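You operate a simulated robot arm through the tools that you are given. There is no shell and no other tool.

You run a simulated robot arm. Do the job below in one go: nothing can be reset, and whatever is moved stays where it is left.

TASK
Stir the ridge batch cup smooth on the analyser.
Fine: raise the probe holder and clamp it, seat the cup, fingers out before each burst, MIX till its line says SMOOTH and no further, then stand it back in its nest. Set down upright: what you pick out.

The check looks at the end state, three seconds after you hand in, the way a careful person would. Anything else that was tipped, shoved, dropped, spilled or broken makes it a failure.

THE ROBOT
A 7-joint arm with a two-finger gripper, fixed in place. Base frame: the origin is at the foot of the arm, x ahead of it, y to its left, z up. Units: mm, rad, N and s.
With the tool pointing down near the work surface it reaches from about 300 to 740 mm from the base axis. Its first joint turns from -2.897 to 2.897 rad. Payload 1.71 kg.
Tool frame: the origin (TCP) lies between the finger pads and is the grasp point; the fingertips stand 20 mm ahead of it; z points along the fingers, y is the line along which they close. Largest opening 96 mm; the body of the gripper starts 113 mm behind the TCP.
Orientation is that of the tool frame in the base frame, as [roll, pitch, yaw] about the fixed x, y, z axes, in that order (R = Rz(yaw) Ry(pitch) Rx(roll)). With the fingers straight down and closing along the base's y, the tool's x points along the base's -x, its y along +y and its z along -z.

THE INTERFACE
- The arm moves only by the tool step_arm. Its argument "commands" is a list that holds one entry, the list of rows, each a list of 7 numbers: the shift along the tool's x, y, z in mm, then the turn, a rotation vector about the tool's x, y, z in rad, then the gripper command, from -1 (shut) to 1 (fully open), values between in proportion. In form: [[[x, y, z, rx, ry, rz, fingers], ...]]. A call has 1 to 20 rows; each row is the pose to reach, as a shift and turn from the pose commanded when the call began, along the tool's axes at that moment. Rows are played at 5 a second. More than 50 mm and 0.15 rad between two rows, or a gripper value outside its range, and nothing of the call is played. A pose out of reach is approached as far as the arm can. The call stops where the force on the tool passes 40 N (or 10 N more than at its start, if that is more) or the arm is blocked; 0.2 s more then pass. Each finger travels about 153 mm/s and halts on what it meets, pressing with about 33 N; the grip force reading is that of the motor and also rises with nothing between the fingers. The clock runs only during rows and for 0.2 s after the last one: add rows that repeat a pose to give the fingers time. It gives the time, the measured TCP pose, the force on the tool (base axes), the opening and the grip force at its end, in the units of the frame above (readings bear some noise), with the torque about the TCP (base axes, N m) and any sound that the robot's microphone picked up, and new pictures: "views" is both (left out), scene, wrist or none.
- Cameras (640 x 400 px; columns grow to the right, rows downward): "scene" is fixed at [50, 499.7, 1834.3]; the picture's right is [-0.93, -0.38, 0.00], its down [-0.17, 0.43, -0.88] and it looks along [0.33, -0.82, -0.47] (base axes); focal length 360 px, centre (320, 200). "wrist" rides on the gripper at [66, 14, -145] in the tool frame; the picture's right is [-0.21, 0.98, 0.00], its down [-0.88, -0.18, -0.44] and it looks along [-0.43, -0.09, 0.90] (tool axes); focal length 275 px, centre (320, 200).
- lift_body(by): slides the trunk up (or, below 0, down) by that many mm; the arm rides with it, the base frame stays. It gives what a move gives, with no picture.
- probe_pixels(camera, pixels): for up to 12 pixels [column, row] of the newest picture of that camera ("zoom" is the newest enlarged one), the place [x, y, z] in the base frame of the surface seen there, good to about 2 mm. It takes no simulated time.
- close_up(camera, box): a new picture of the part [left, top, right, bottom] of that camera's present view, enlarged. It takes no simulated time.
- sign_off(): hands the job in; it is judged then, once.

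Open the gripper and draw the arm clear of the work before you hand the job in, unless the task says otherwise.

The tools are called after "Call:" as a command line: name --argument value ..., lists and objects as JSON in quotes. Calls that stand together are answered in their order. step_arm: Moves the arm, as the interface text tells. Its arguments: {"type":"object","properties":{"commands":{"type":"array"},"views":{"type":"string","enum":["both","scene","wrist","none"]}},"required":["commands"]} The other tools are called the same way: lift_body (by) slides the trunk up or down; probe_pixels (camera, pixels) gives the place of the surface under pixels of a picture; close_up (camera, box) takes an enlarged picture of a part of a camera's view; sign_off () hands the job in.

At the start:

```text
time_s: 0.0
tool_pos: [347.5, -270.4, 1448.0]
tool_rot: [3.141, 0.0, -3.141]
force: [-0.1, 0.0, -1.2]
torque: [0.02, 0.01, 0.02]
width: 95.8
gripper_force: 0.1
trunk travel left (down, up): [-325.0, 61.0]
```

scene: 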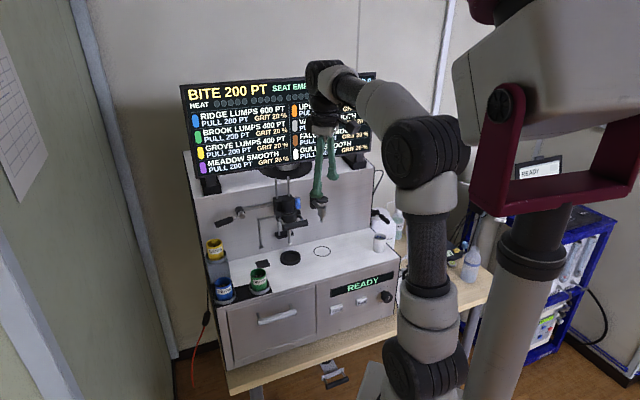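
wrist: 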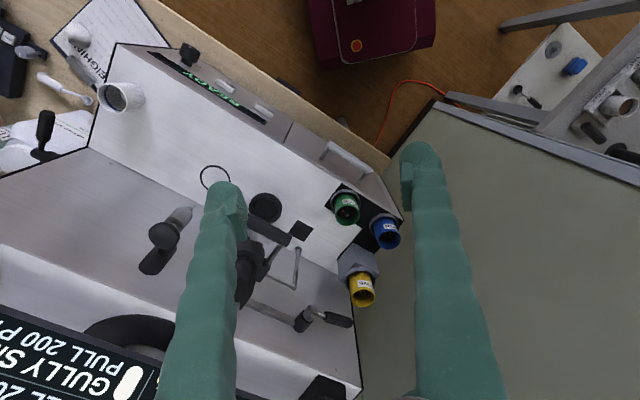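

The scene shows an analyser with a board (rows RIDGE, BROOK, GROVE, MEADOW...), a blue cup near (221,290), green (259,282), yellow (215,250). I take enlarged pictures of the board and the work area before moving.

Call:
close_up --camera "scene" --box '[175, 65, 385, 200]'

Call:
close_up --camera "scene" --box '[190, 180, 410, 345]'

Call:
close_up --camera "wrist" --box '[90, 120, 410, 320]'

```text
2.96 times, centred on (280, 132) of scene
```

zoom: 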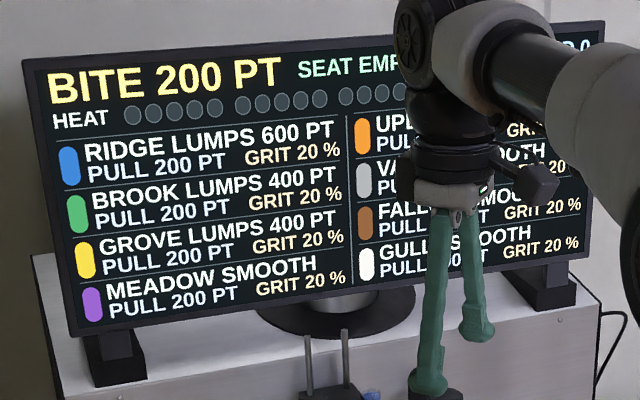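

```text
2.42 times, centred on (300, 262) of scene
```

zoom: 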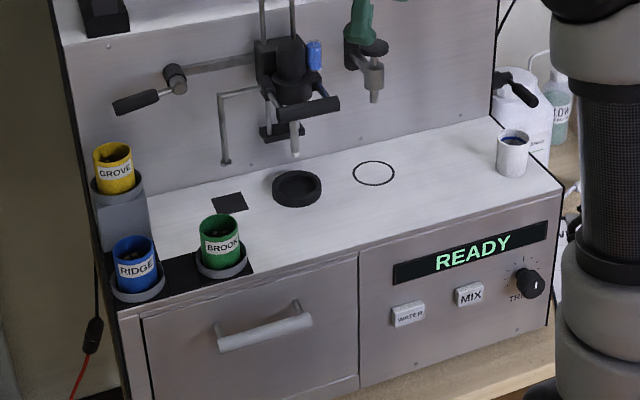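

```text
2.00 times, centred on (250, 220) of wrist
```

zoom: 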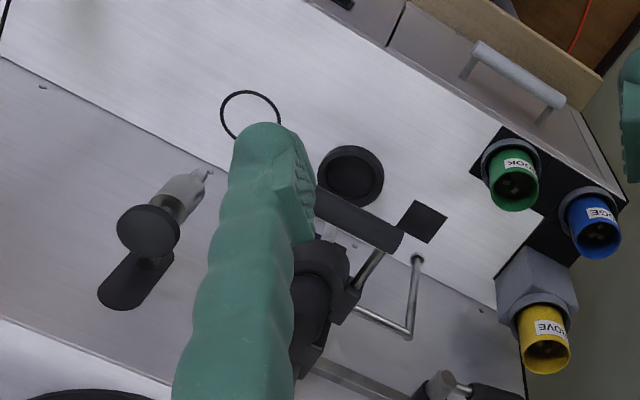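

The enlarged views show the blue RIDGE cup in a nest at the left front, the black seat ring under a probe holder with a lever, and the WATER and MIX buttons on the front. I probe the main places in both views.

Call:
probe_pixels --camera "wrist" --pixels '[[265, 207], [215, 178], [300, 229], [345, 208], [386, 233], [362, 290], [386, 222], [347, 196], [124, 96], [265, 110], [225, 86], [370, 248]]'

Call:
probe_pixels --camera "scene" --pixels '[[290, 258], [322, 252], [221, 290], [226, 220], [240, 212], [288, 200], [292, 215], [300, 216], [337, 310], [361, 301], [386, 297], [362, 284]]'

```text
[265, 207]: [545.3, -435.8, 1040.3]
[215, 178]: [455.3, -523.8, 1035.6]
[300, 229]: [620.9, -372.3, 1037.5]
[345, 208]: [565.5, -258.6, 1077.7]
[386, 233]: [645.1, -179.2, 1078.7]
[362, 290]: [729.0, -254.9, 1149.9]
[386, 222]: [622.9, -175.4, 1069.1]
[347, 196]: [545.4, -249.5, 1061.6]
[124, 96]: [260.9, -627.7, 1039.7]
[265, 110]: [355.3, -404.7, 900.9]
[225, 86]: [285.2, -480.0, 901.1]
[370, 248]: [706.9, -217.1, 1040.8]
```

```text
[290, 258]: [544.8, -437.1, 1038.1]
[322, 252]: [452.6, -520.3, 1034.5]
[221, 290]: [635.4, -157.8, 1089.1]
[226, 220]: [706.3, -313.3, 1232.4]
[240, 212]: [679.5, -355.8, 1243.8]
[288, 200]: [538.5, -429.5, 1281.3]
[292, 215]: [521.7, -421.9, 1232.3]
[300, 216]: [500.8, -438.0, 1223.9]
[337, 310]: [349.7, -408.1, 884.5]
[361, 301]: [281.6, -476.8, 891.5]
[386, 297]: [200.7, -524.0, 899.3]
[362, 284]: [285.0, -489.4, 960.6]
```

The machine stands turned about 45° with its deck at z≈1036 and the seat at about (545,-436). I zoom closer on the probe holder and lever around (270,215), and the front panel, to learn how they work.

Call:
close_up --camera "scene" --box '[205, 165, 335, 265]'

Call:
close_up --camera "scene" --box '[300, 260, 410, 340]'

Call:
close_up --camera "scene" --box '[190, 230, 290, 310]'

Call:
close_up --camera "wrist" --box '[0, 0, 160, 160]'

```text
4.00 times, centred on (270, 215) of scene
```

zoom: 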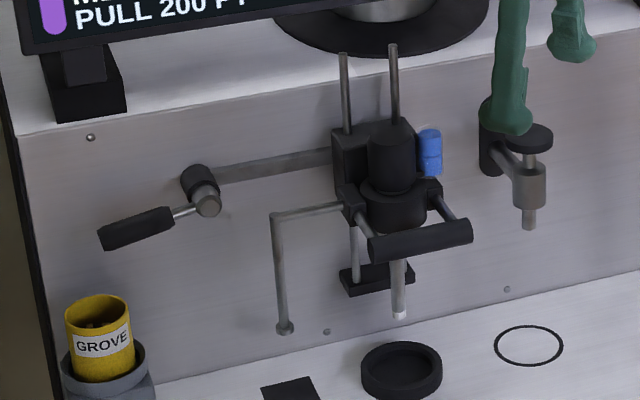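

```text
5.00 times, centred on (355, 300) of scene
```

zoom: 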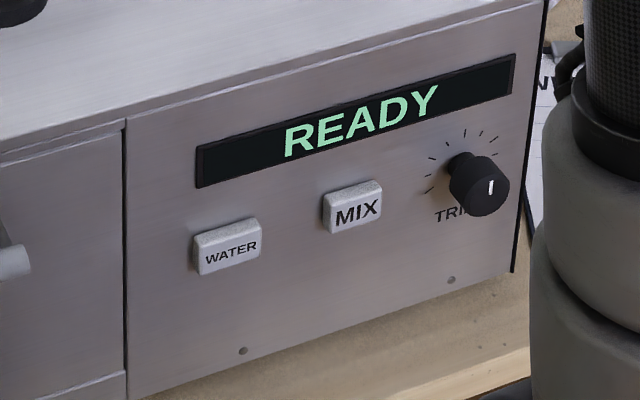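

```text
5.00 times, centred on (240, 270) of scene
```

zoom: 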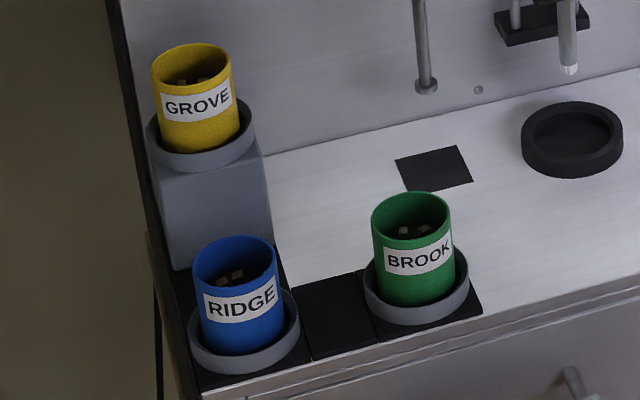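

```text
2.50 times, centred on (80, 80) of wrist
```

zoom: 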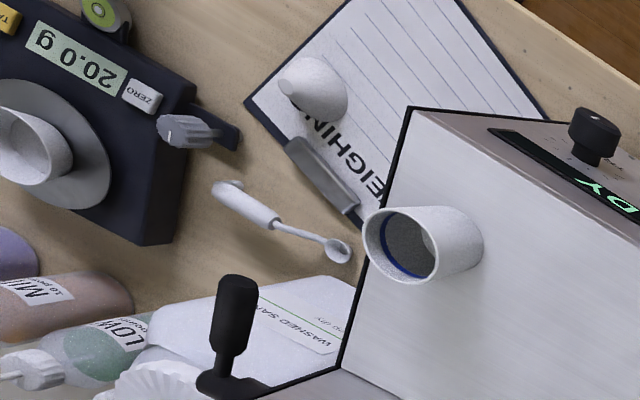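

The holder hangs on two rods with a bar handle, with a lever at the left on a cross-shaft and a blue piece on the right. I probe the parts of it and the machine's edges for accurate geometry.

Call:
close_up --camera "scene" --box '[205, 165, 335, 265]'

Call:
probe_pixels --camera "zoom" --pixels '[[345, 60], [393, 60], [390, 150], [430, 152], [420, 240], [380, 248], [462, 232], [398, 310], [360, 280], [135, 228], [205, 185], [280, 165]]'

Call:
probe_pixels --camera "zoom" --pixels '[[350, 190], [432, 190], [276, 240], [284, 328], [530, 190], [500, 150], [527, 225], [90, 137], [327, 332], [506, 289], [400, 370], [290, 390]]'

Call:
probe_pixels --camera "scene" --pixels '[[232, 302], [310, 283], [380, 262], [395, 258], [262, 318], [291, 312], [277, 318], [248, 360], [390, 310], [388, 300], [350, 306], [372, 282]]'

```text
4.00 times, centred on (270, 215) of scene
```

zoom: 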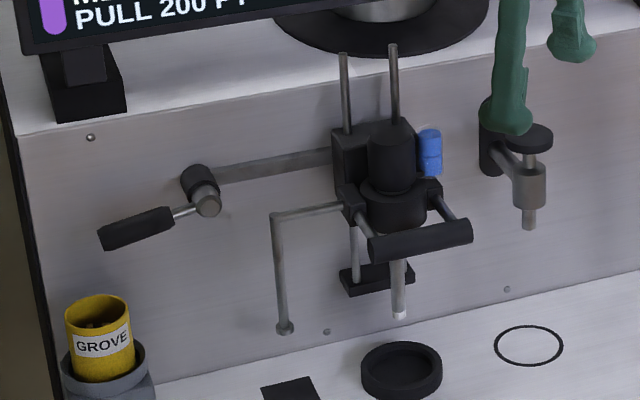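

```text
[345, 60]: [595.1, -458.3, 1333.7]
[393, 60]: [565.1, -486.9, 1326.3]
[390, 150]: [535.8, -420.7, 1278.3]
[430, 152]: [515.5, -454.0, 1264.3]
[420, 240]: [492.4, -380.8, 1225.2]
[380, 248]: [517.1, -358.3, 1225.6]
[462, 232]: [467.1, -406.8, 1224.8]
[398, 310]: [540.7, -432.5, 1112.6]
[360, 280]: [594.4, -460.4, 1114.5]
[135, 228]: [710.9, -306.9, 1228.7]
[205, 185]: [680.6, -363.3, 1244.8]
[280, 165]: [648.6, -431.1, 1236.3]
```

```text
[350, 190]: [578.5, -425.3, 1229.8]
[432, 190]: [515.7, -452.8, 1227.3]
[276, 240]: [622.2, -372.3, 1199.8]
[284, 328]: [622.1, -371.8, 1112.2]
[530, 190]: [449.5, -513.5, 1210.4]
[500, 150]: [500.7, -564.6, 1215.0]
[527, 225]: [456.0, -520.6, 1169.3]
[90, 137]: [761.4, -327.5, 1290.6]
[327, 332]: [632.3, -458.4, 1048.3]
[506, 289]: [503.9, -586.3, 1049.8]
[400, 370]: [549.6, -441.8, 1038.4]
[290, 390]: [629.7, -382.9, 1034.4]
```

```text
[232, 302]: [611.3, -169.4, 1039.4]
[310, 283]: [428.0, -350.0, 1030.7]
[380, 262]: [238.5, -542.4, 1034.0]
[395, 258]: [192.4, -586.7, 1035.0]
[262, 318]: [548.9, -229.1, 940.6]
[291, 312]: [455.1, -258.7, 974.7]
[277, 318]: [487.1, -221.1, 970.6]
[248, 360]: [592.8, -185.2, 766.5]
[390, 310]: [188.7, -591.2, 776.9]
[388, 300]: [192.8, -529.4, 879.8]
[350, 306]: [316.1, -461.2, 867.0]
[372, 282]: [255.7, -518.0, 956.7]
```

The machine axes run exactly at 45° to the base: wall at -x+y ≈ -1091, seat near (545,-437), probe tip at (541,-432,1113), bar handle around (492,-381,1225), lever hub (681,-363,1245). I turn the tool 45° to line up with the machine and move the wrist camera toward the holder for a closer look.

Call:
step_arm --commands '[[[-17, -12, 0, 0, 0, 0.131, 1], [-34, -24, 0, 0, 0, 0.262, 1], [-51, -36, 0, 0, 0, 0.393, 1], [-68, -48, 0, 0, 0, 0.524, 1], [-85, -60, 0, 0, 0, 0.654, 1], [-102, -71, 0, 0, 0, 0.785, 1]]]'

```text
time_s: 1.4
tool_pos: [429.1, -341.6, 1454.1]
tool_rot: [3.131, 0.011, 2.356]
force: [0.7, 0.7, 0.3]
torque: [-0.01, 0.05, 0.04]
width: 95.8
gripper_force: 0.0
trunk travel left (down, up): [-325.0, 61.0]
```

scene: 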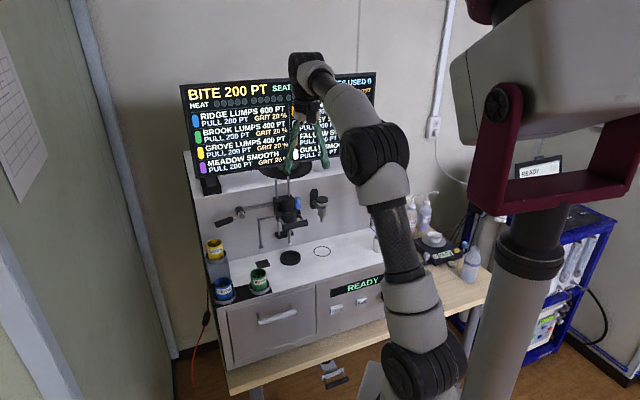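
wrist: 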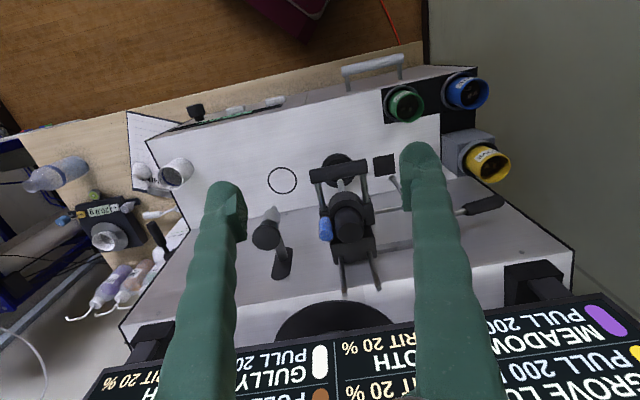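

The tool is now in line with the machine, and the board's right half is partly visible. I zoom into the board and into the holder in the wrist view near (345,210).

Call:
close_up --camera "scene" --box '[175, 65, 385, 195]'

Call:
close_up --camera "wrist" --box '[240, 140, 420, 300]'

Call:
close_up --camera "wrist" --box '[360, 60, 540, 230]'

```text
3.05 times, centred on (280, 130) of scene
```

zoom: 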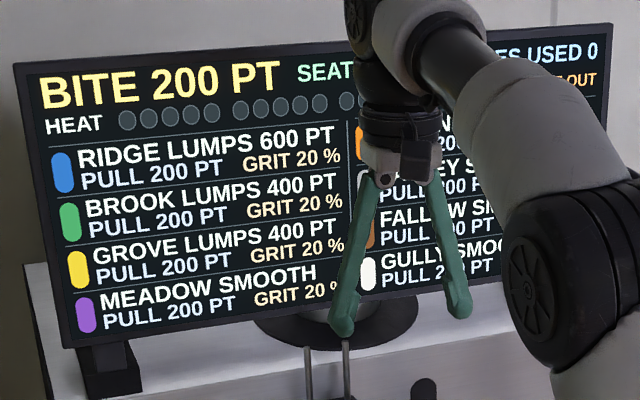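

```text
2.50 times, centred on (330, 220) of wrist
```

zoom: 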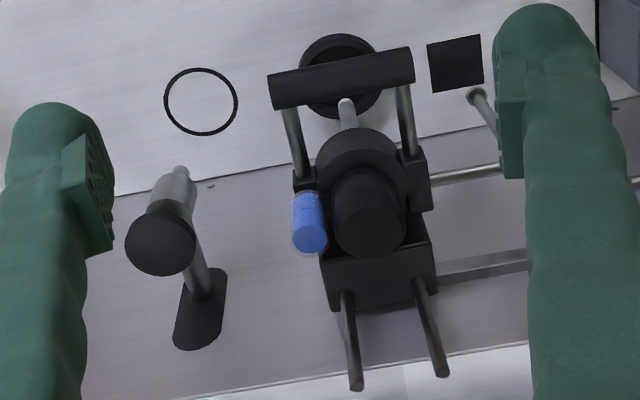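

```text
2.35 times, centred on (450, 145) of wrist
```

zoom: 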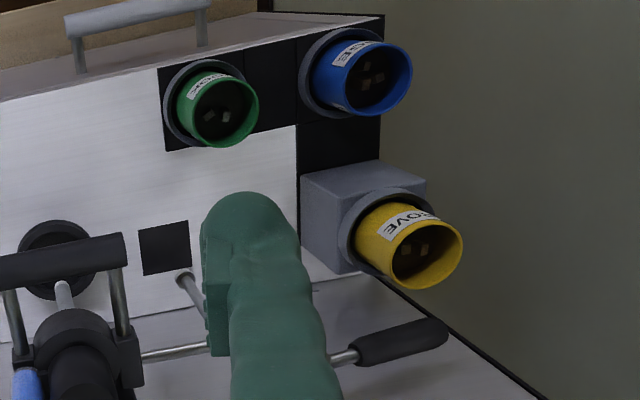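

The board says RIDGE 600 PT with a BITE of 200, and the top right shows "...ES USED 0" and "...OUT". I check with a small settling move whether the arm really reaches its commanded pose, and shift toward the right side to unveil the board.

Call:
step_arm --commands '[[[0, 0, 0, 0, 0, 0, 1], [0, 0, 0, 0, 0, 0, 1]]]' --views "none"

```text
time_s: 2.0
tool_pos: [427.5, -340.5, 1455.4]
tool_rot: [3.132, 0.011, 2.358]
force: [-0.1, 1.4, 0.1]
torque: [-0.01, -0.02, -0.03]
width: 96.1
gripper_force: 0.1
trunk travel left (down, up): [-325.0, 61.0]
```

The pose held short at (427,-340,1455), so at this height it is at the limit of reach; lower should be reachable. I go down 100 mm, which stays well clear of the handle (front at b≈-617, fingers at b≈-559).

Call:
step_arm --commands '[[[0, 0, 25, 0, 0, 0, 1], [0, 0, 50, 0, 0, 0, 1], [0, 0, 75, 0, 0, 0, 1], [0, 0, 100, 0, 0, 0, 1], [0, 0, 100, 0, 0, 0, 1]]]'

```text
time_s: 3.2
tool_pos: [428.6, -340.1, 1353.7]
tool_rot: [3.133, 0.01, 2.358]
force: [-0.3, -0.1, -0.3]
torque: [0.02, 0.0, 0.01]
width: 95.9
gripper_force: 0.1
trunk travel left (down, up): [-325.0, 61.0]
```

scene: 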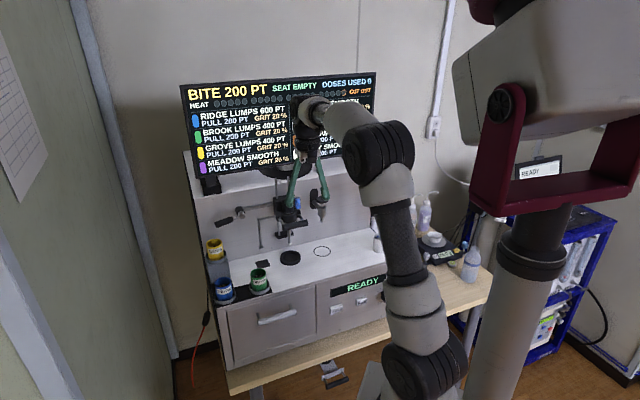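
wrist: 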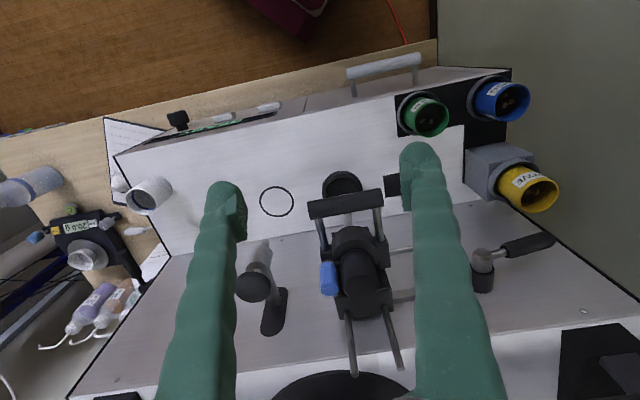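

The commanded pose was re-based on the reached one; now at (429,-340,1354). The board's top row is visible, so I zoom in on it and on the holder and lever in the wrist view.

Call:
close_up --camera "scene" --box '[180, 68, 385, 130]'

Call:
close_up --camera "wrist" --box '[240, 150, 420, 300]'

Call:
close_up --camera "wrist" --box '[430, 200, 600, 310]'

```text
3.12 times, centred on (282, 99) of scene
```

zoom: 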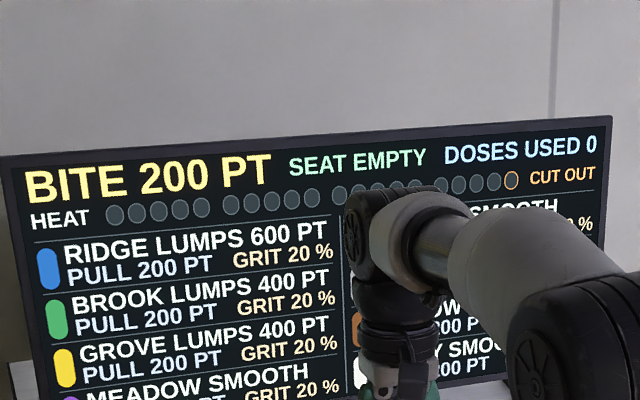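

```text
2.67 times, centred on (330, 225) of wrist
```

zoom: 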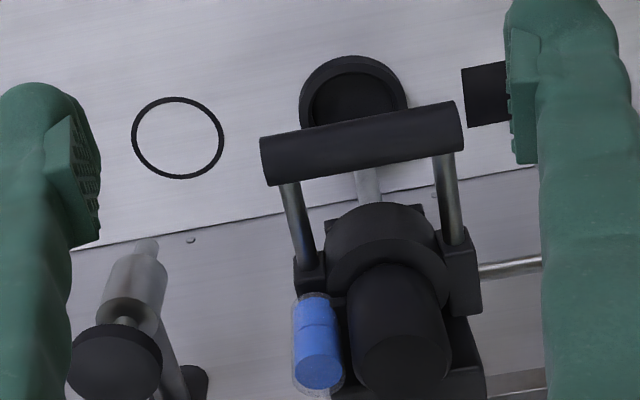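

```text
3.64 times, centred on (515, 255) of wrist
```

zoom: 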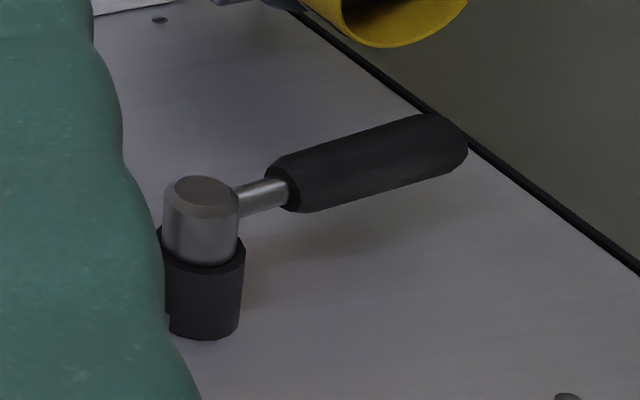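

HEAT has 20 dots up to CUT OUT, the blue piece is just a vial on the holder, and the lever's hub axis stands out of the wall, so it is the likely clamp. I tilt the tool toward the wall by 0.6 rad and drop 50 mm to look at it all from the front.

Call:
step_arm --commands '[[[0, 0, 10, 0, -0.12, 0, 1], [0, 0, 20, 0, -0.24, 0, 1], [0, 0, 30, 0, -0.36, 0, 1], [0, 0, 40, 0, -0.48, 0, 1], [0, 0, 50, 0, -0.6, 0, 1], [0, 0, 50, 0, -0.6, 0, 1]]]'

```text
time_s: 4.6
tool_pos: [430.4, -341.6, 1304.8]
tool_rot: [3.13, 0.611, 2.348]
force: [-0.9, 0.0, 0.2]
torque: [-0.01, 0.02, 0.0]
width: 96.1
gripper_force: 0.1
trunk travel left (down, up): [-325.0, 61.0]
```

scene: 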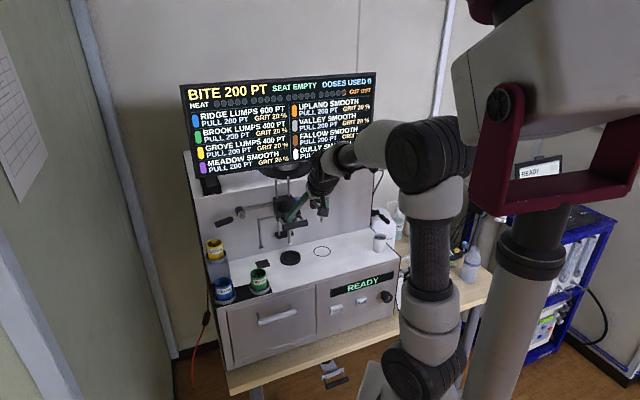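
wrist: 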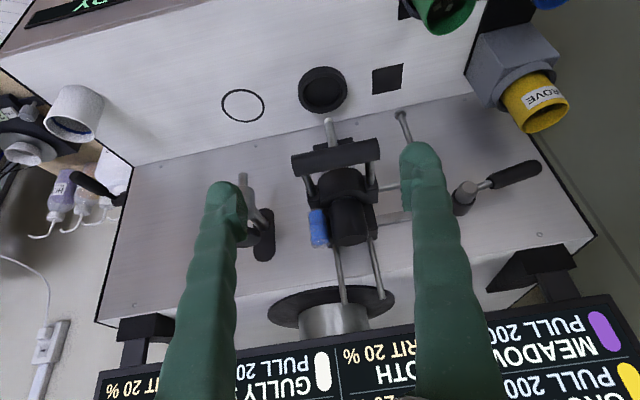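

Now the camera looks at the wall more squarely and the board is fully visible in the scene view. I zoom on the holder at (340,200), the lever at (495,185) and the board.

Call:
close_up --camera "wrist" --box '[270, 50, 410, 310]'

Call:
close_up --camera "wrist" --box '[430, 140, 570, 230]'

Call:
close_up --camera "scene" --box '[180, 68, 385, 180]'

Call:
close_up --camera "wrist" --box '[0, 60, 150, 260]'

```text
1.54 times, centred on (340, 180) of wrist
```

zoom: 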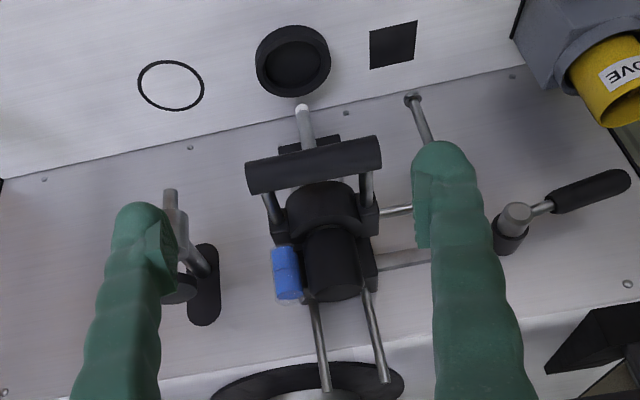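

```text
4.44 times, centred on (500, 185) of wrist
```

zoom: 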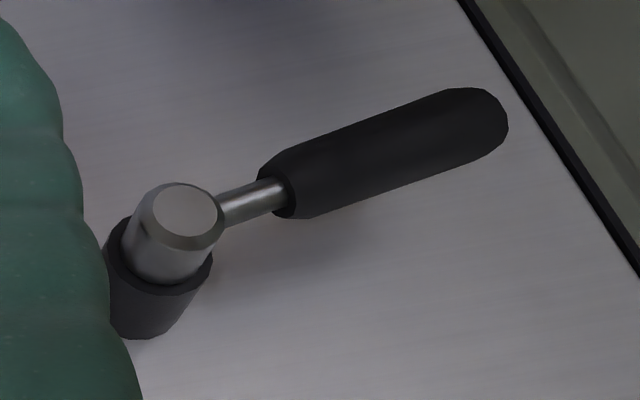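

```text
3.12 times, centred on (282, 124) of scene
```

zoom: 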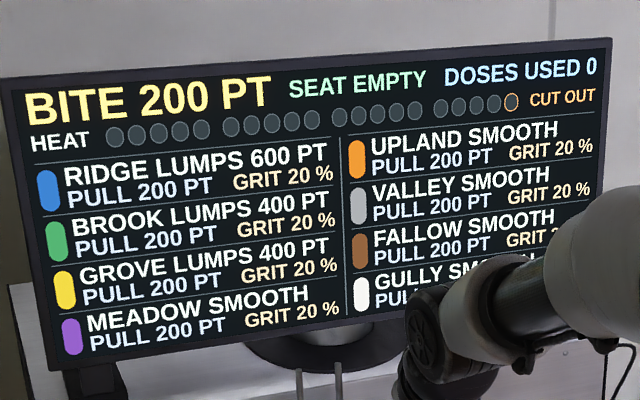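

```text
2.00 times, centred on (75, 160) of wrist
```

zoom: 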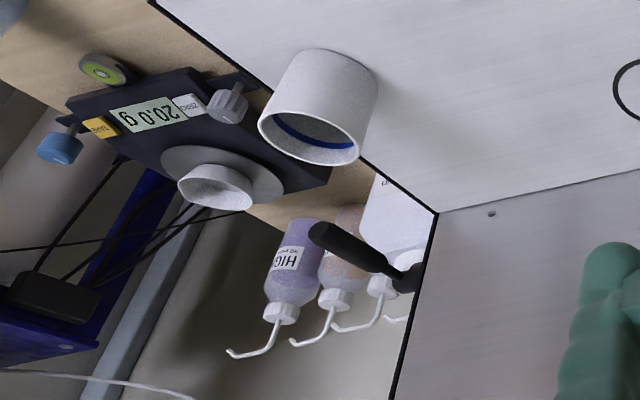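

No other clamp shows on the holder itself, so the left lever (linked by a bar to the rails) is my candidate. I probe the RIDGE cup's rim, nest and the other cups, and the handle bar's ends, to get sizes.

Call:
close_up --camera "scene" --box '[190, 230, 290, 310]'

Call:
probe_pixels --camera "zoom" --pixels '[[195, 265], [276, 255], [235, 237], [240, 294], [205, 340], [282, 325], [245, 352], [245, 368], [190, 330], [297, 315], [305, 345], [245, 270]]'

Call:
probe_pixels --camera "zoom" --pixels '[[373, 215], [451, 212], [410, 192], [415, 243], [415, 300], [370, 290], [468, 280], [152, 60], [231, 55], [190, 130], [210, 230], [575, 170]]'

Call:
probe_pixels --camera "wrist" --pixels '[[293, 166], [378, 150], [335, 145], [335, 160], [330, 190], [345, 225], [318, 228], [465, 190], [490, 183], [515, 172], [538, 165], [392, 185]]'

```text
5.00 times, centred on (240, 270) of scene
```

zoom: 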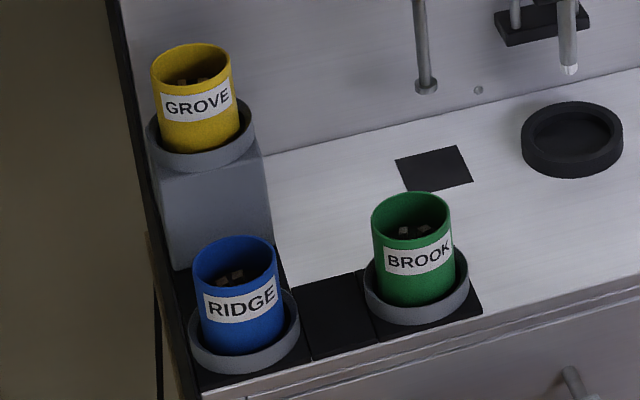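

```text
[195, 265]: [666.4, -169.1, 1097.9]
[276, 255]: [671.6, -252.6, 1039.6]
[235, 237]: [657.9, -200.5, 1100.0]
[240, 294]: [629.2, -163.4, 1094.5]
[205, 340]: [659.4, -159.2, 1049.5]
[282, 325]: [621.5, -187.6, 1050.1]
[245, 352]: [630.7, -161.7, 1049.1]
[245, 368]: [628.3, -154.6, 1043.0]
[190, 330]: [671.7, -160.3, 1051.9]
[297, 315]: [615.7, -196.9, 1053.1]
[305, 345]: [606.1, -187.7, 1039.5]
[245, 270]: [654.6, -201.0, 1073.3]
```

```text
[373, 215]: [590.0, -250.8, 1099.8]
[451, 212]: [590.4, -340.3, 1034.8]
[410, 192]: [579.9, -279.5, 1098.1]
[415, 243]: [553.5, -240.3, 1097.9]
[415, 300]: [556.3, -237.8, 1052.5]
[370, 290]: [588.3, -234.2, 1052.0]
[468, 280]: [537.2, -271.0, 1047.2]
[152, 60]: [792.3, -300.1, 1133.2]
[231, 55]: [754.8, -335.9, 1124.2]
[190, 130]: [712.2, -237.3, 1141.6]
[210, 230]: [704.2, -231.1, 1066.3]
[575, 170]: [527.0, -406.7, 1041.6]
```

```text
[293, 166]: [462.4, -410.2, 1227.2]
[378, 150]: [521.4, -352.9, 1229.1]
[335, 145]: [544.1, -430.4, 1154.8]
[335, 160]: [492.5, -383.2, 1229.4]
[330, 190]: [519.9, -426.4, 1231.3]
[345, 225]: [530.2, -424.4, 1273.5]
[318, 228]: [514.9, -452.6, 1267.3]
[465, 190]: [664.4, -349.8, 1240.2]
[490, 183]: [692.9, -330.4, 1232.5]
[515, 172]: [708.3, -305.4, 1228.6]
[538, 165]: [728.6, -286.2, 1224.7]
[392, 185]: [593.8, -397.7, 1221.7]
```

RIDGE cup: rim at z≈1100, about 47 mm wide, centred near (644,-182); seat centre near (545,-437); the probe tip at z 1113 leaves too little room, so the holder must go up first. Its bar handle centre is about (498,-388,1222); I tilt the tool to near horizontal, shut the fingers and drop to z≈1185 in front of it, still 50 mm clear.

Call:
step_arm --commands '[[[11.5, 2.5, 16.4, 0, -0.14, 0, -1], [23, 5, 32.8, 0, -0.28, 0, -1], [34.4, 7.5, 49.2, 0, -0.42, 0, -1], [46, 10, 65.5, 0, -0.56, 0, -1], [57.4, 12.5, 82, 0, -0.7, 0, -1], [68.9, 15, 98.3, 0, -0.84, 0, -1], [68.9, 15, 98.3, 0, -0.84, 0, -1]]]'

```text
time_s: 6.2
tool_pos: [451.6, -332.4, 1183.9]
tool_rot: [3.026, 1.456, 2.242]
force: [0.2, -0.6, -0.5]
torque: [-0.02, 0.01, -0.05]
width: 0.1
gripper_force: 29.8
out of reach, approached as far as the arm can: row 2, 5, 6, 7
trunk travel left (down, up): [-325.0, 61.0]
```

scene: 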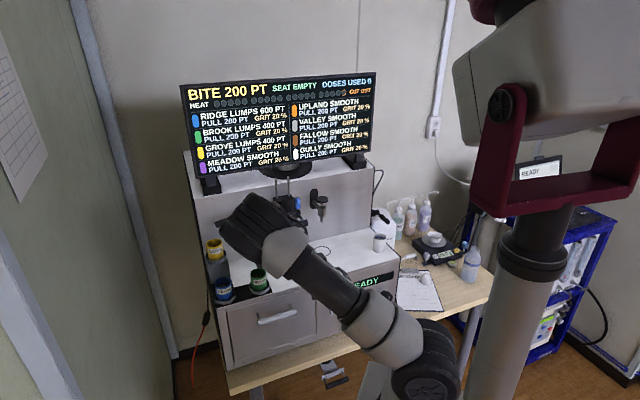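
wrist: 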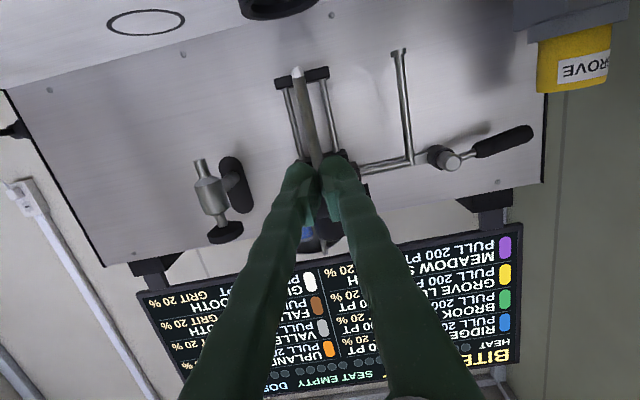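

The tool is nearly horizontal (6.5° down) at (452,-332,1184), closed, with the wrist picture showing the lever hub at (450,158) and the bent rod at (405,100). I move forward 67 mm so the fingertips go under the bar, about 15 mm below it.

Call:
step_arm --commands '[[[-1.9, -1.5, 16.6, 0, 0, 0, -1], [-3.8, -3, 33.2, 0, 0, 0, -1], [-5.7, -4.5, 50, 0, 0, 0, -1], [-7.6, -6, 66.5, 0, 0, 0, -1], [-7.6, -6, 66.5, 0, 0, 0, -1]]]'

```text
time_s: 7.4
tool_pos: [492.1, -385.2, 1182.4]
tool_rot: [3.045, 1.45, 2.26]
force: [0.5, -0.1, -0.2]
torque: [-0.02, 0.0, 0.01]
width: 0.0
gripper_force: 29.6
trunk travel left (down, up): [-325.0, 61.0]
```

scene: 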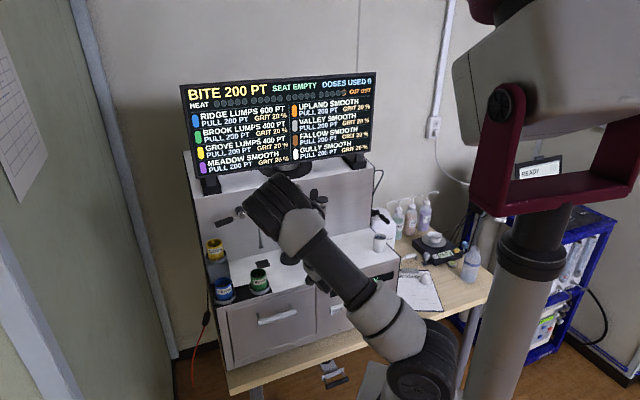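
wrist: 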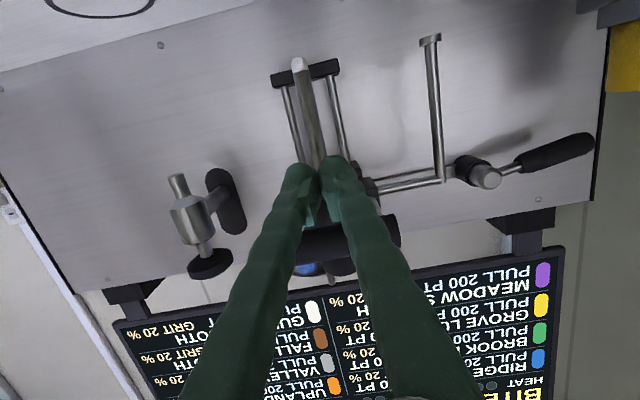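

The fingertips are under the bar (bar seen at about (350,235) behind the fingers), TCP z=1182. I raise slowly by 28 mm to make contact and begin to feel its weight.

Call:
step_arm --commands '[[[-4, 0, -0.5, 0, 0, 0, -1], [-8, 0, -0.9, 0, 0, 0, -1], [-12, 0, -1.4, 0, 0, 0, -1], [-16, 0, -1.8, 0, 0, 0, -1], [-20, 0, -2.3, 0, 0, 0, -1], [-24, 0, -2.8, 0, 0, 0, -1], [-28, 0, -3.2, 0, 0, 0, -1]]]'

```text
time_s: 9.0
tool_pos: [492.9, -387.0, 1210.3]
tool_rot: [3.047, 1.446, 2.262]
force: [0.0, 1.6, -5.0]
torque: [-0.07, 0.07, 0.02]
width: 6.0
gripper_force: 29.8
trunk travel left (down, up): [-325.0, 61.0]
```

scene: 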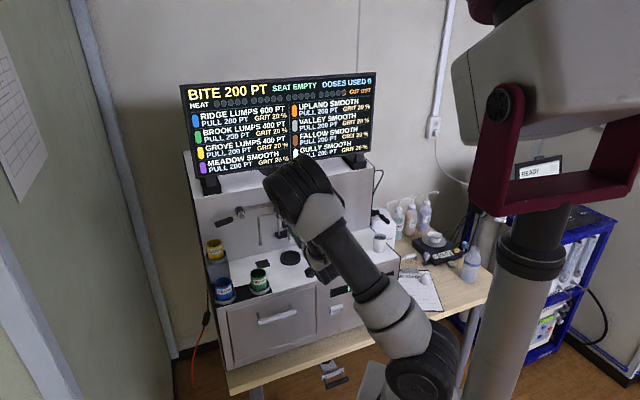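
wrist: 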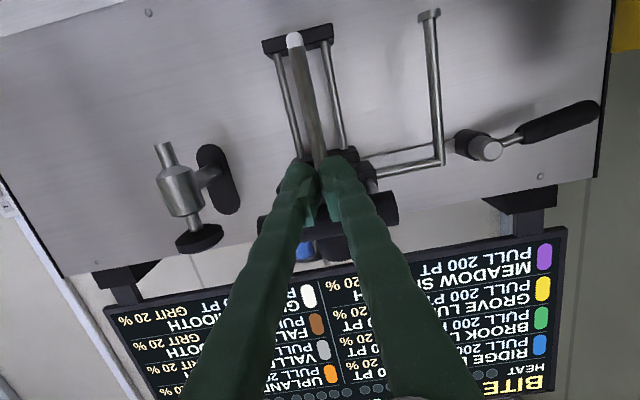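

Force now reads about -5 N in z, so the bar is resting on the fingers, but the opening reads 6 mm, which is odd. I zoom on the fingertips in the wrist view before lifting further.

Call:
close_up --camera "wrist" --box '[240, 120, 420, 280]'

Call:
close_up --camera "scene" --box '[205, 150, 345, 260]'

```text
2.50 times, centred on (330, 200) of wrist
```

zoom: 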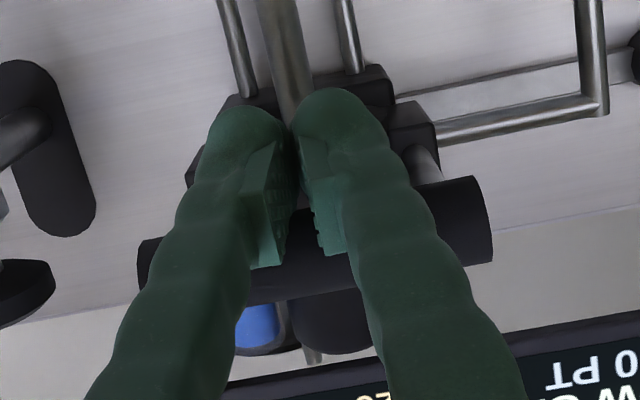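

```text
3.64 times, centred on (275, 205) of scene
```

zoom: 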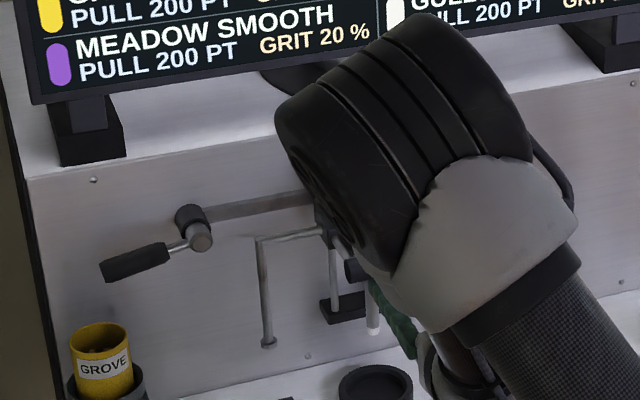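

The bar sits on top of the closed fingers. I lift 20 mm further slowly and watch the force.

Call:
step_arm --commands '[[[-4, 0, -0.5, 0, 0, 0, -1], [-8, 0, -0.9, 0, 0, 0, -1], [-12, 0, -1.4, 0, 0, 0, -1], [-16, 0, -1.8, 0, 0, 0, -1], [-20, 0, -2.3, 0, 0, 0, -1]]]'

```text
time_s: 10.2
tool_pos: [493.1, -384.6, 1231.4]
tool_rot: [3.051, 1.451, 2.265]
force: [1.5, 1.8, -5.2]
torque: [0.03, 0.06, 0.04]
width: 0.0
gripper_force: 29.4
trunk travel left (down, up): [-325.0, 61.0]
```

scene: 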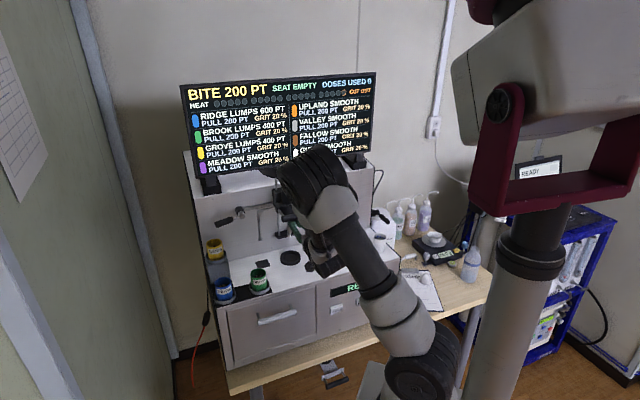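
wrist: 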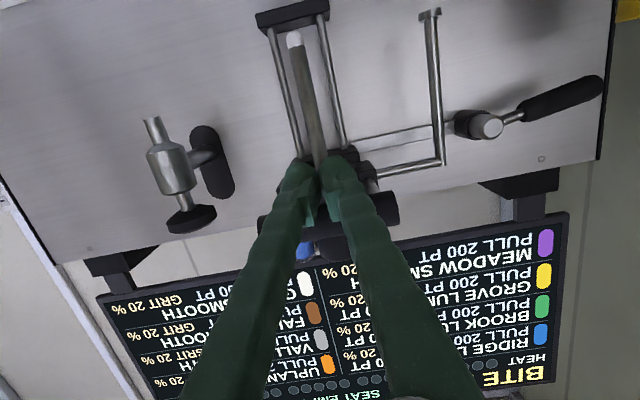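

The holder lifts freely with about 5 N of weight; the probe tip (295,40) has risen with it. I raise another 25 mm slowly.

Call:
step_arm --commands '[[[-4, 0, -0.5, 0, 0, 0, -1], [-8, 0, -0.9, 0, 0, 0, -1], [-12, 0, -1.4, 0, 0, 0, -1], [-16, 0, -1.8, 0, 0, 0, -1], [-20, 0, -2.3, 0, 0, 0, -1], [-24, 0, -2.8, 0, 0, 0, -1]]]'

```text
time_s: 11.6
tool_pos: [492.7, -386.1, 1255.5]
tool_rot: [3.046, 1.45, 2.259]
force: [1.4, -1.1, -5.1]
torque: [0.03, 0.07, 0.02]
width: 5.9
gripper_force: 29.8
trunk travel left (down, up): [-325.0, 61.0]
```

scene: 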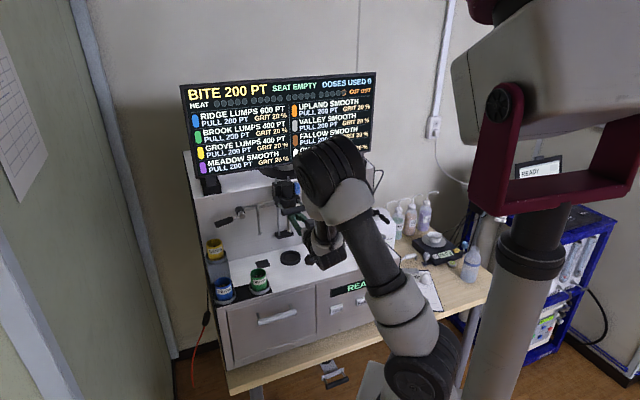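
wrist: 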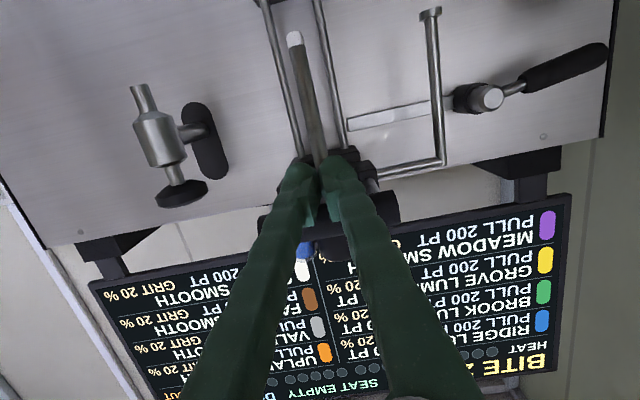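

Raised about 55 mm now, force steady at 5 N; a flat bar on the wall runs from the lever hub (470,100) to about (350,122). I lower the fingers 8 mm to test whether the holder stays up by itself (force vanishing) or follows down.

Call:
step_arm --commands '[[[2, 0, 0.2, 0, 0, 0, -1], [4, 0, 0.5, 0, 0, 0, -1], [6, 0, 0.7, 0, 0, 0, -1], [8, 0, 0.9, 0, 0, 0, -1], [8, 0, 0.9, 0, 0, 0, -1]]]'

```text
time_s: 12.8
tool_pos: [492.0, -385.5, 1247.2]
tool_rot: [3.047, 1.451, 2.262]
force: [0.4, 0.3, 0.6]
torque: [0.01, -0.01, -0.04]
width: 0.2
gripper_force: 29.7
trunk travel left (down, up): [-325.0, 61.0]
```

scene: 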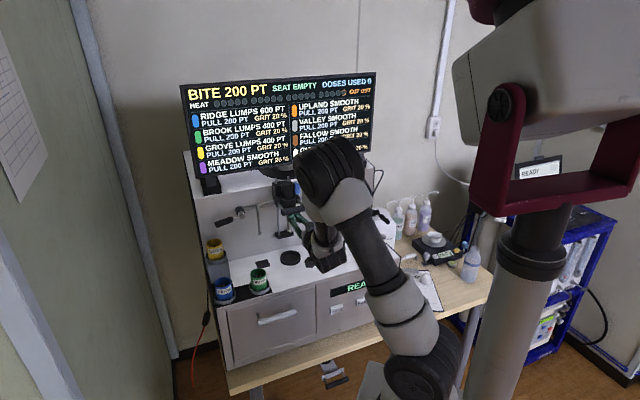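
wrist: 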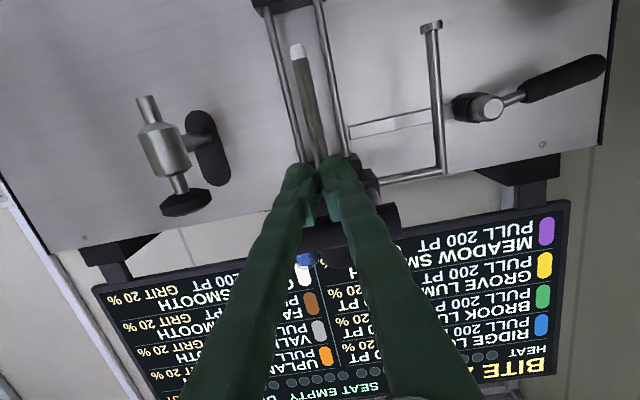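

The force dropped to zero while lowering 8 mm, so the holder stays up by itself. I probe the tip at (297,48), the rods' end and the lever to see how high it now stands.

Call:
probe_pixels --camera "wrist" --pixels '[[296, 48], [310, 110], [262, 5], [437, 160], [430, 28], [487, 107], [520, 93], [560, 75], [600, 65], [400, 122], [360, 130], [350, 232]]'

Call:
close_up --camera "wrist" --box '[330, 20, 620, 220]'

Call:
close_up --camera "scene" --box '[205, 150, 345, 260]'

```text
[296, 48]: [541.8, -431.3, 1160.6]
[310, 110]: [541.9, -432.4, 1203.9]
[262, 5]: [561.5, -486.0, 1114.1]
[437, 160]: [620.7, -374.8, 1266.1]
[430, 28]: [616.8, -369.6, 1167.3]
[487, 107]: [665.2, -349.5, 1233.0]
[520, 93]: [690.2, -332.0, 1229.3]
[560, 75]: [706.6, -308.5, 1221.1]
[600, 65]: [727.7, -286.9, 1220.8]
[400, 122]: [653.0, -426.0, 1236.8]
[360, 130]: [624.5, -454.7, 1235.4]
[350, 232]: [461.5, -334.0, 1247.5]
```

```text
2.00 times, centred on (475, 120) of wrist
```

zoom: 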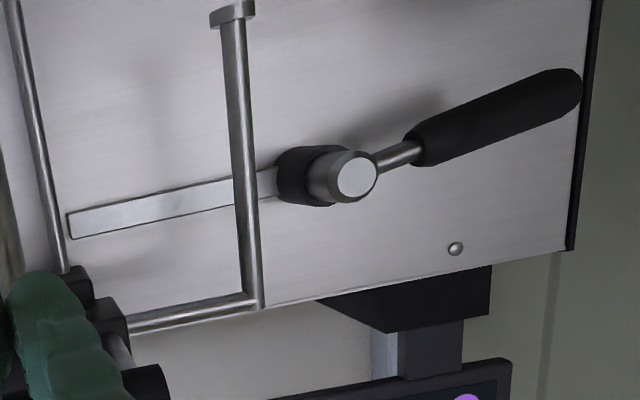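

```text
3.64 times, centred on (275, 205) of scene
```

zoom: 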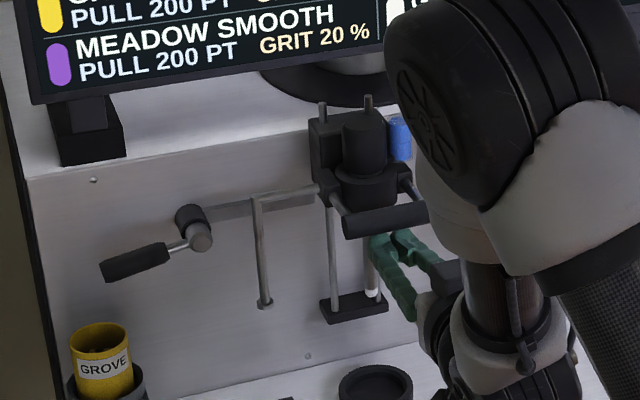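

The holder now stands about 50 mm higher (tip z≈1161, well above a seated cup's rim at ~1100) and holds by itself. I back the fingers straight out from under the bar by 90 mm before going for the lever.

Call:
step_arm --commands '[[[3, 0, -22, 0, 0, 0, -1], [6, 0, -45, 0, 0, 0, -1], [9, 0, -67, 0, 0, 0, -1], [11, 0, -90, 0, 0, 0, -1], [11, 0, -90, 0, 0, 0, -1]]]'

```text
time_s: 14.0
tool_pos: [450.9, -334.7, 1253.4]
tool_rot: [3.028, 1.455, 2.244]
force: [0.6, -0.3, 0.0]
torque: [0.03, -0.01, 0.03]
width: 0.0
gripper_force: 29.3
out of reach, approached as far as the arm can: row 4, 5
trunk travel left (down, up): [-325.0, 61.0]
```

scene: 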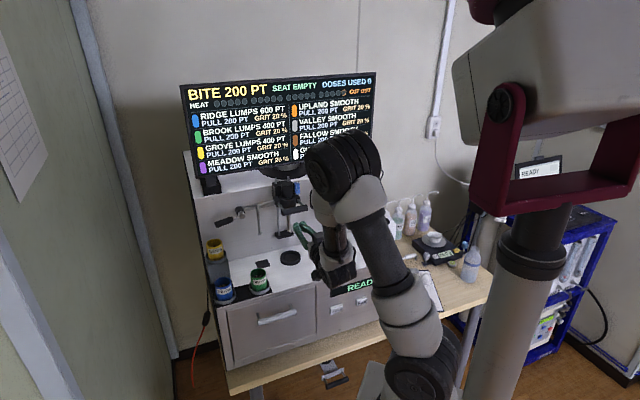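
wrist: 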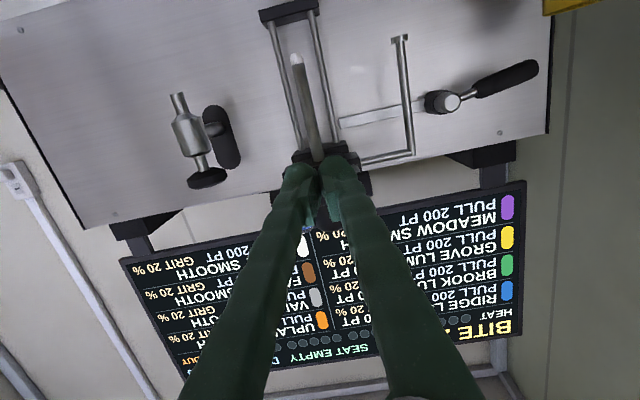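

The arm stands clear in front of the bar at (451,-335,1253). I move left to in front of the lever (a≈285), easing the tilt so the tool points about 27° below horizontal.

Call:
step_arm --commands '[[[-2, 25, 2, 0, 0.044, 0, -1], [-4, 51, 4, 0, 0.088, 0, -1], [-6, 76, 6, 0, 0.132, 0, -1], [-8, 101, 9, 0, 0.176, 0, -1], [-10, 127, 11, 0, 0.22, 0, -1], [-13, 152, 13, 0, 0.266, 0, -1], [-15, 178, 16, 0, 0.31, 0, -1], [-17.2, 203, 18.1, 0, 0.355, 0, -1], [-17.2, 203, 18.1, 0, 0.355, 0, -1]]]'

```text
time_s: 16.0
tool_pos: [606.4, -204.9, 1268.7]
tool_rot: [3.117, 1.095, 2.335]
force: [-0.8, 0.2, -0.5]
torque: [0.0, -0.01, 0.03]
width: 0.0
gripper_force: 29.2
trunk travel left (down, up): [-325.0, 61.0]
```

scene: 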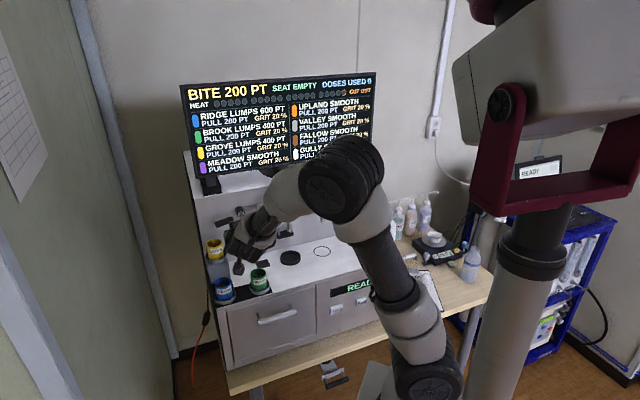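
wrist: 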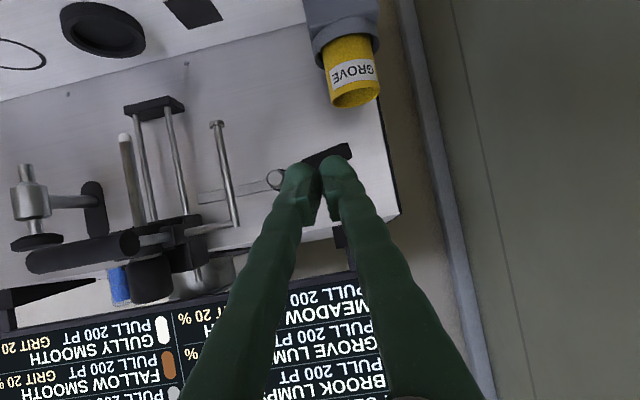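

In place at a≈284, b≈-574, z=1269; the lever grip shows behind the fingertips at (335,155) and GROVE's rim at (355,95). I probe the GROVE rim, the lever and the room wall for clearances.

Call:
probe_pixels --camera "wrist" --pixels '[[355, 100], [330, 92], [378, 88], [350, 72], [278, 180], [310, 160], [348, 150], [500, 200], [415, 120], [395, 200], [130, 245], [120, 135]]'

Call:
close_up --camera "wrist" --box '[180, 20, 420, 250]'

```text
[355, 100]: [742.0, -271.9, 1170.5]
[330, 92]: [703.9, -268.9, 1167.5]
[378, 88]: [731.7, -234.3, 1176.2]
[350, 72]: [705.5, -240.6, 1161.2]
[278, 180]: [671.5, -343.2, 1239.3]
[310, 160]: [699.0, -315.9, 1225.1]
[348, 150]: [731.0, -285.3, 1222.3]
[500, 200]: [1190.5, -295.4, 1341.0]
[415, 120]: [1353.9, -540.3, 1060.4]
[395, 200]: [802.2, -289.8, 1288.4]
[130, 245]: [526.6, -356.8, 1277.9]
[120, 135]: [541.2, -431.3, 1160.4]
```

```text
1.74 times, centred on (300, 135) of wrist
```

zoom: 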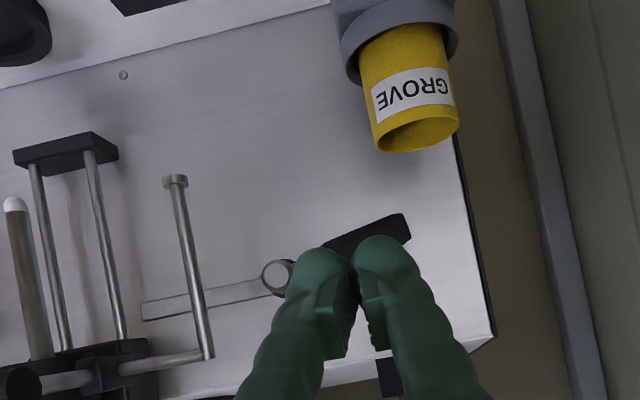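

GROVE's rim is at z≈1177, well under the lever (grip at z≈1222). I go forward 148 mm so the closed fingers end up just above the lever grip.

Call:
step_arm --commands '[[[-9.3, 0, 19, 0, 0, 0, -1], [-18.6, 0, 38, 0, 0, 0, -1], [-27.9, 0, 57, 0, 0, 0, -1], [-37.2, 0, 76, 0, 0, 0, -1], [-46.5, 0, 95, 0, 0, 0, -1], [-55.8, 0, 114, 0, 0, 0, -1], [-65.1, 0, 133, 0, 0, 0, -1], [-65.1, 0, 133, 0, 0, 0, -1]]]'

```text
time_s: 17.8
tool_pos: [714.4, -308.4, 1269.1]
tool_rot: [3.121, 1.099, 2.342]
force: [-0.8, 0.2, -0.1]
torque: [-0.03, 0.0, 0.0]
width: 0.1
gripper_force: 29.0
trunk travel left (down, up): [-325.0, 61.0]
```

scene: 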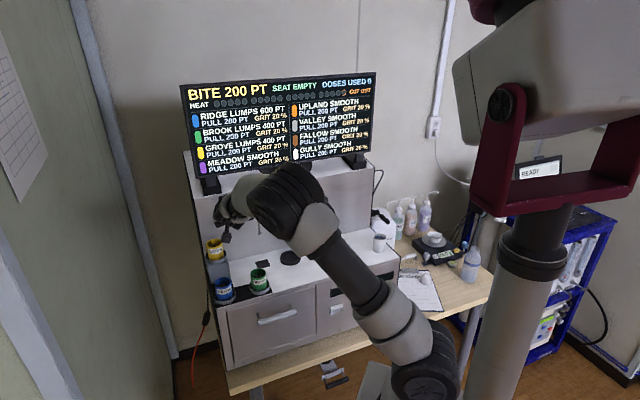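
wrist: 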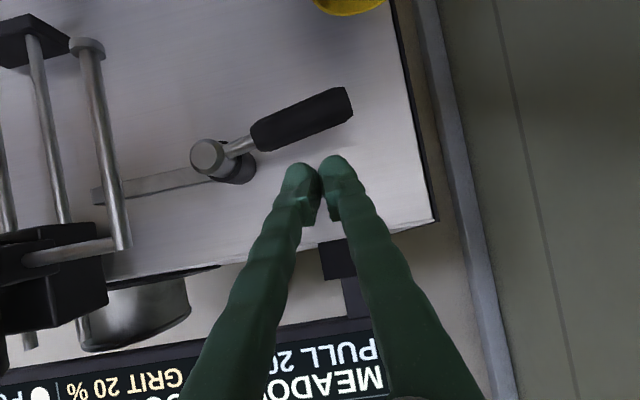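

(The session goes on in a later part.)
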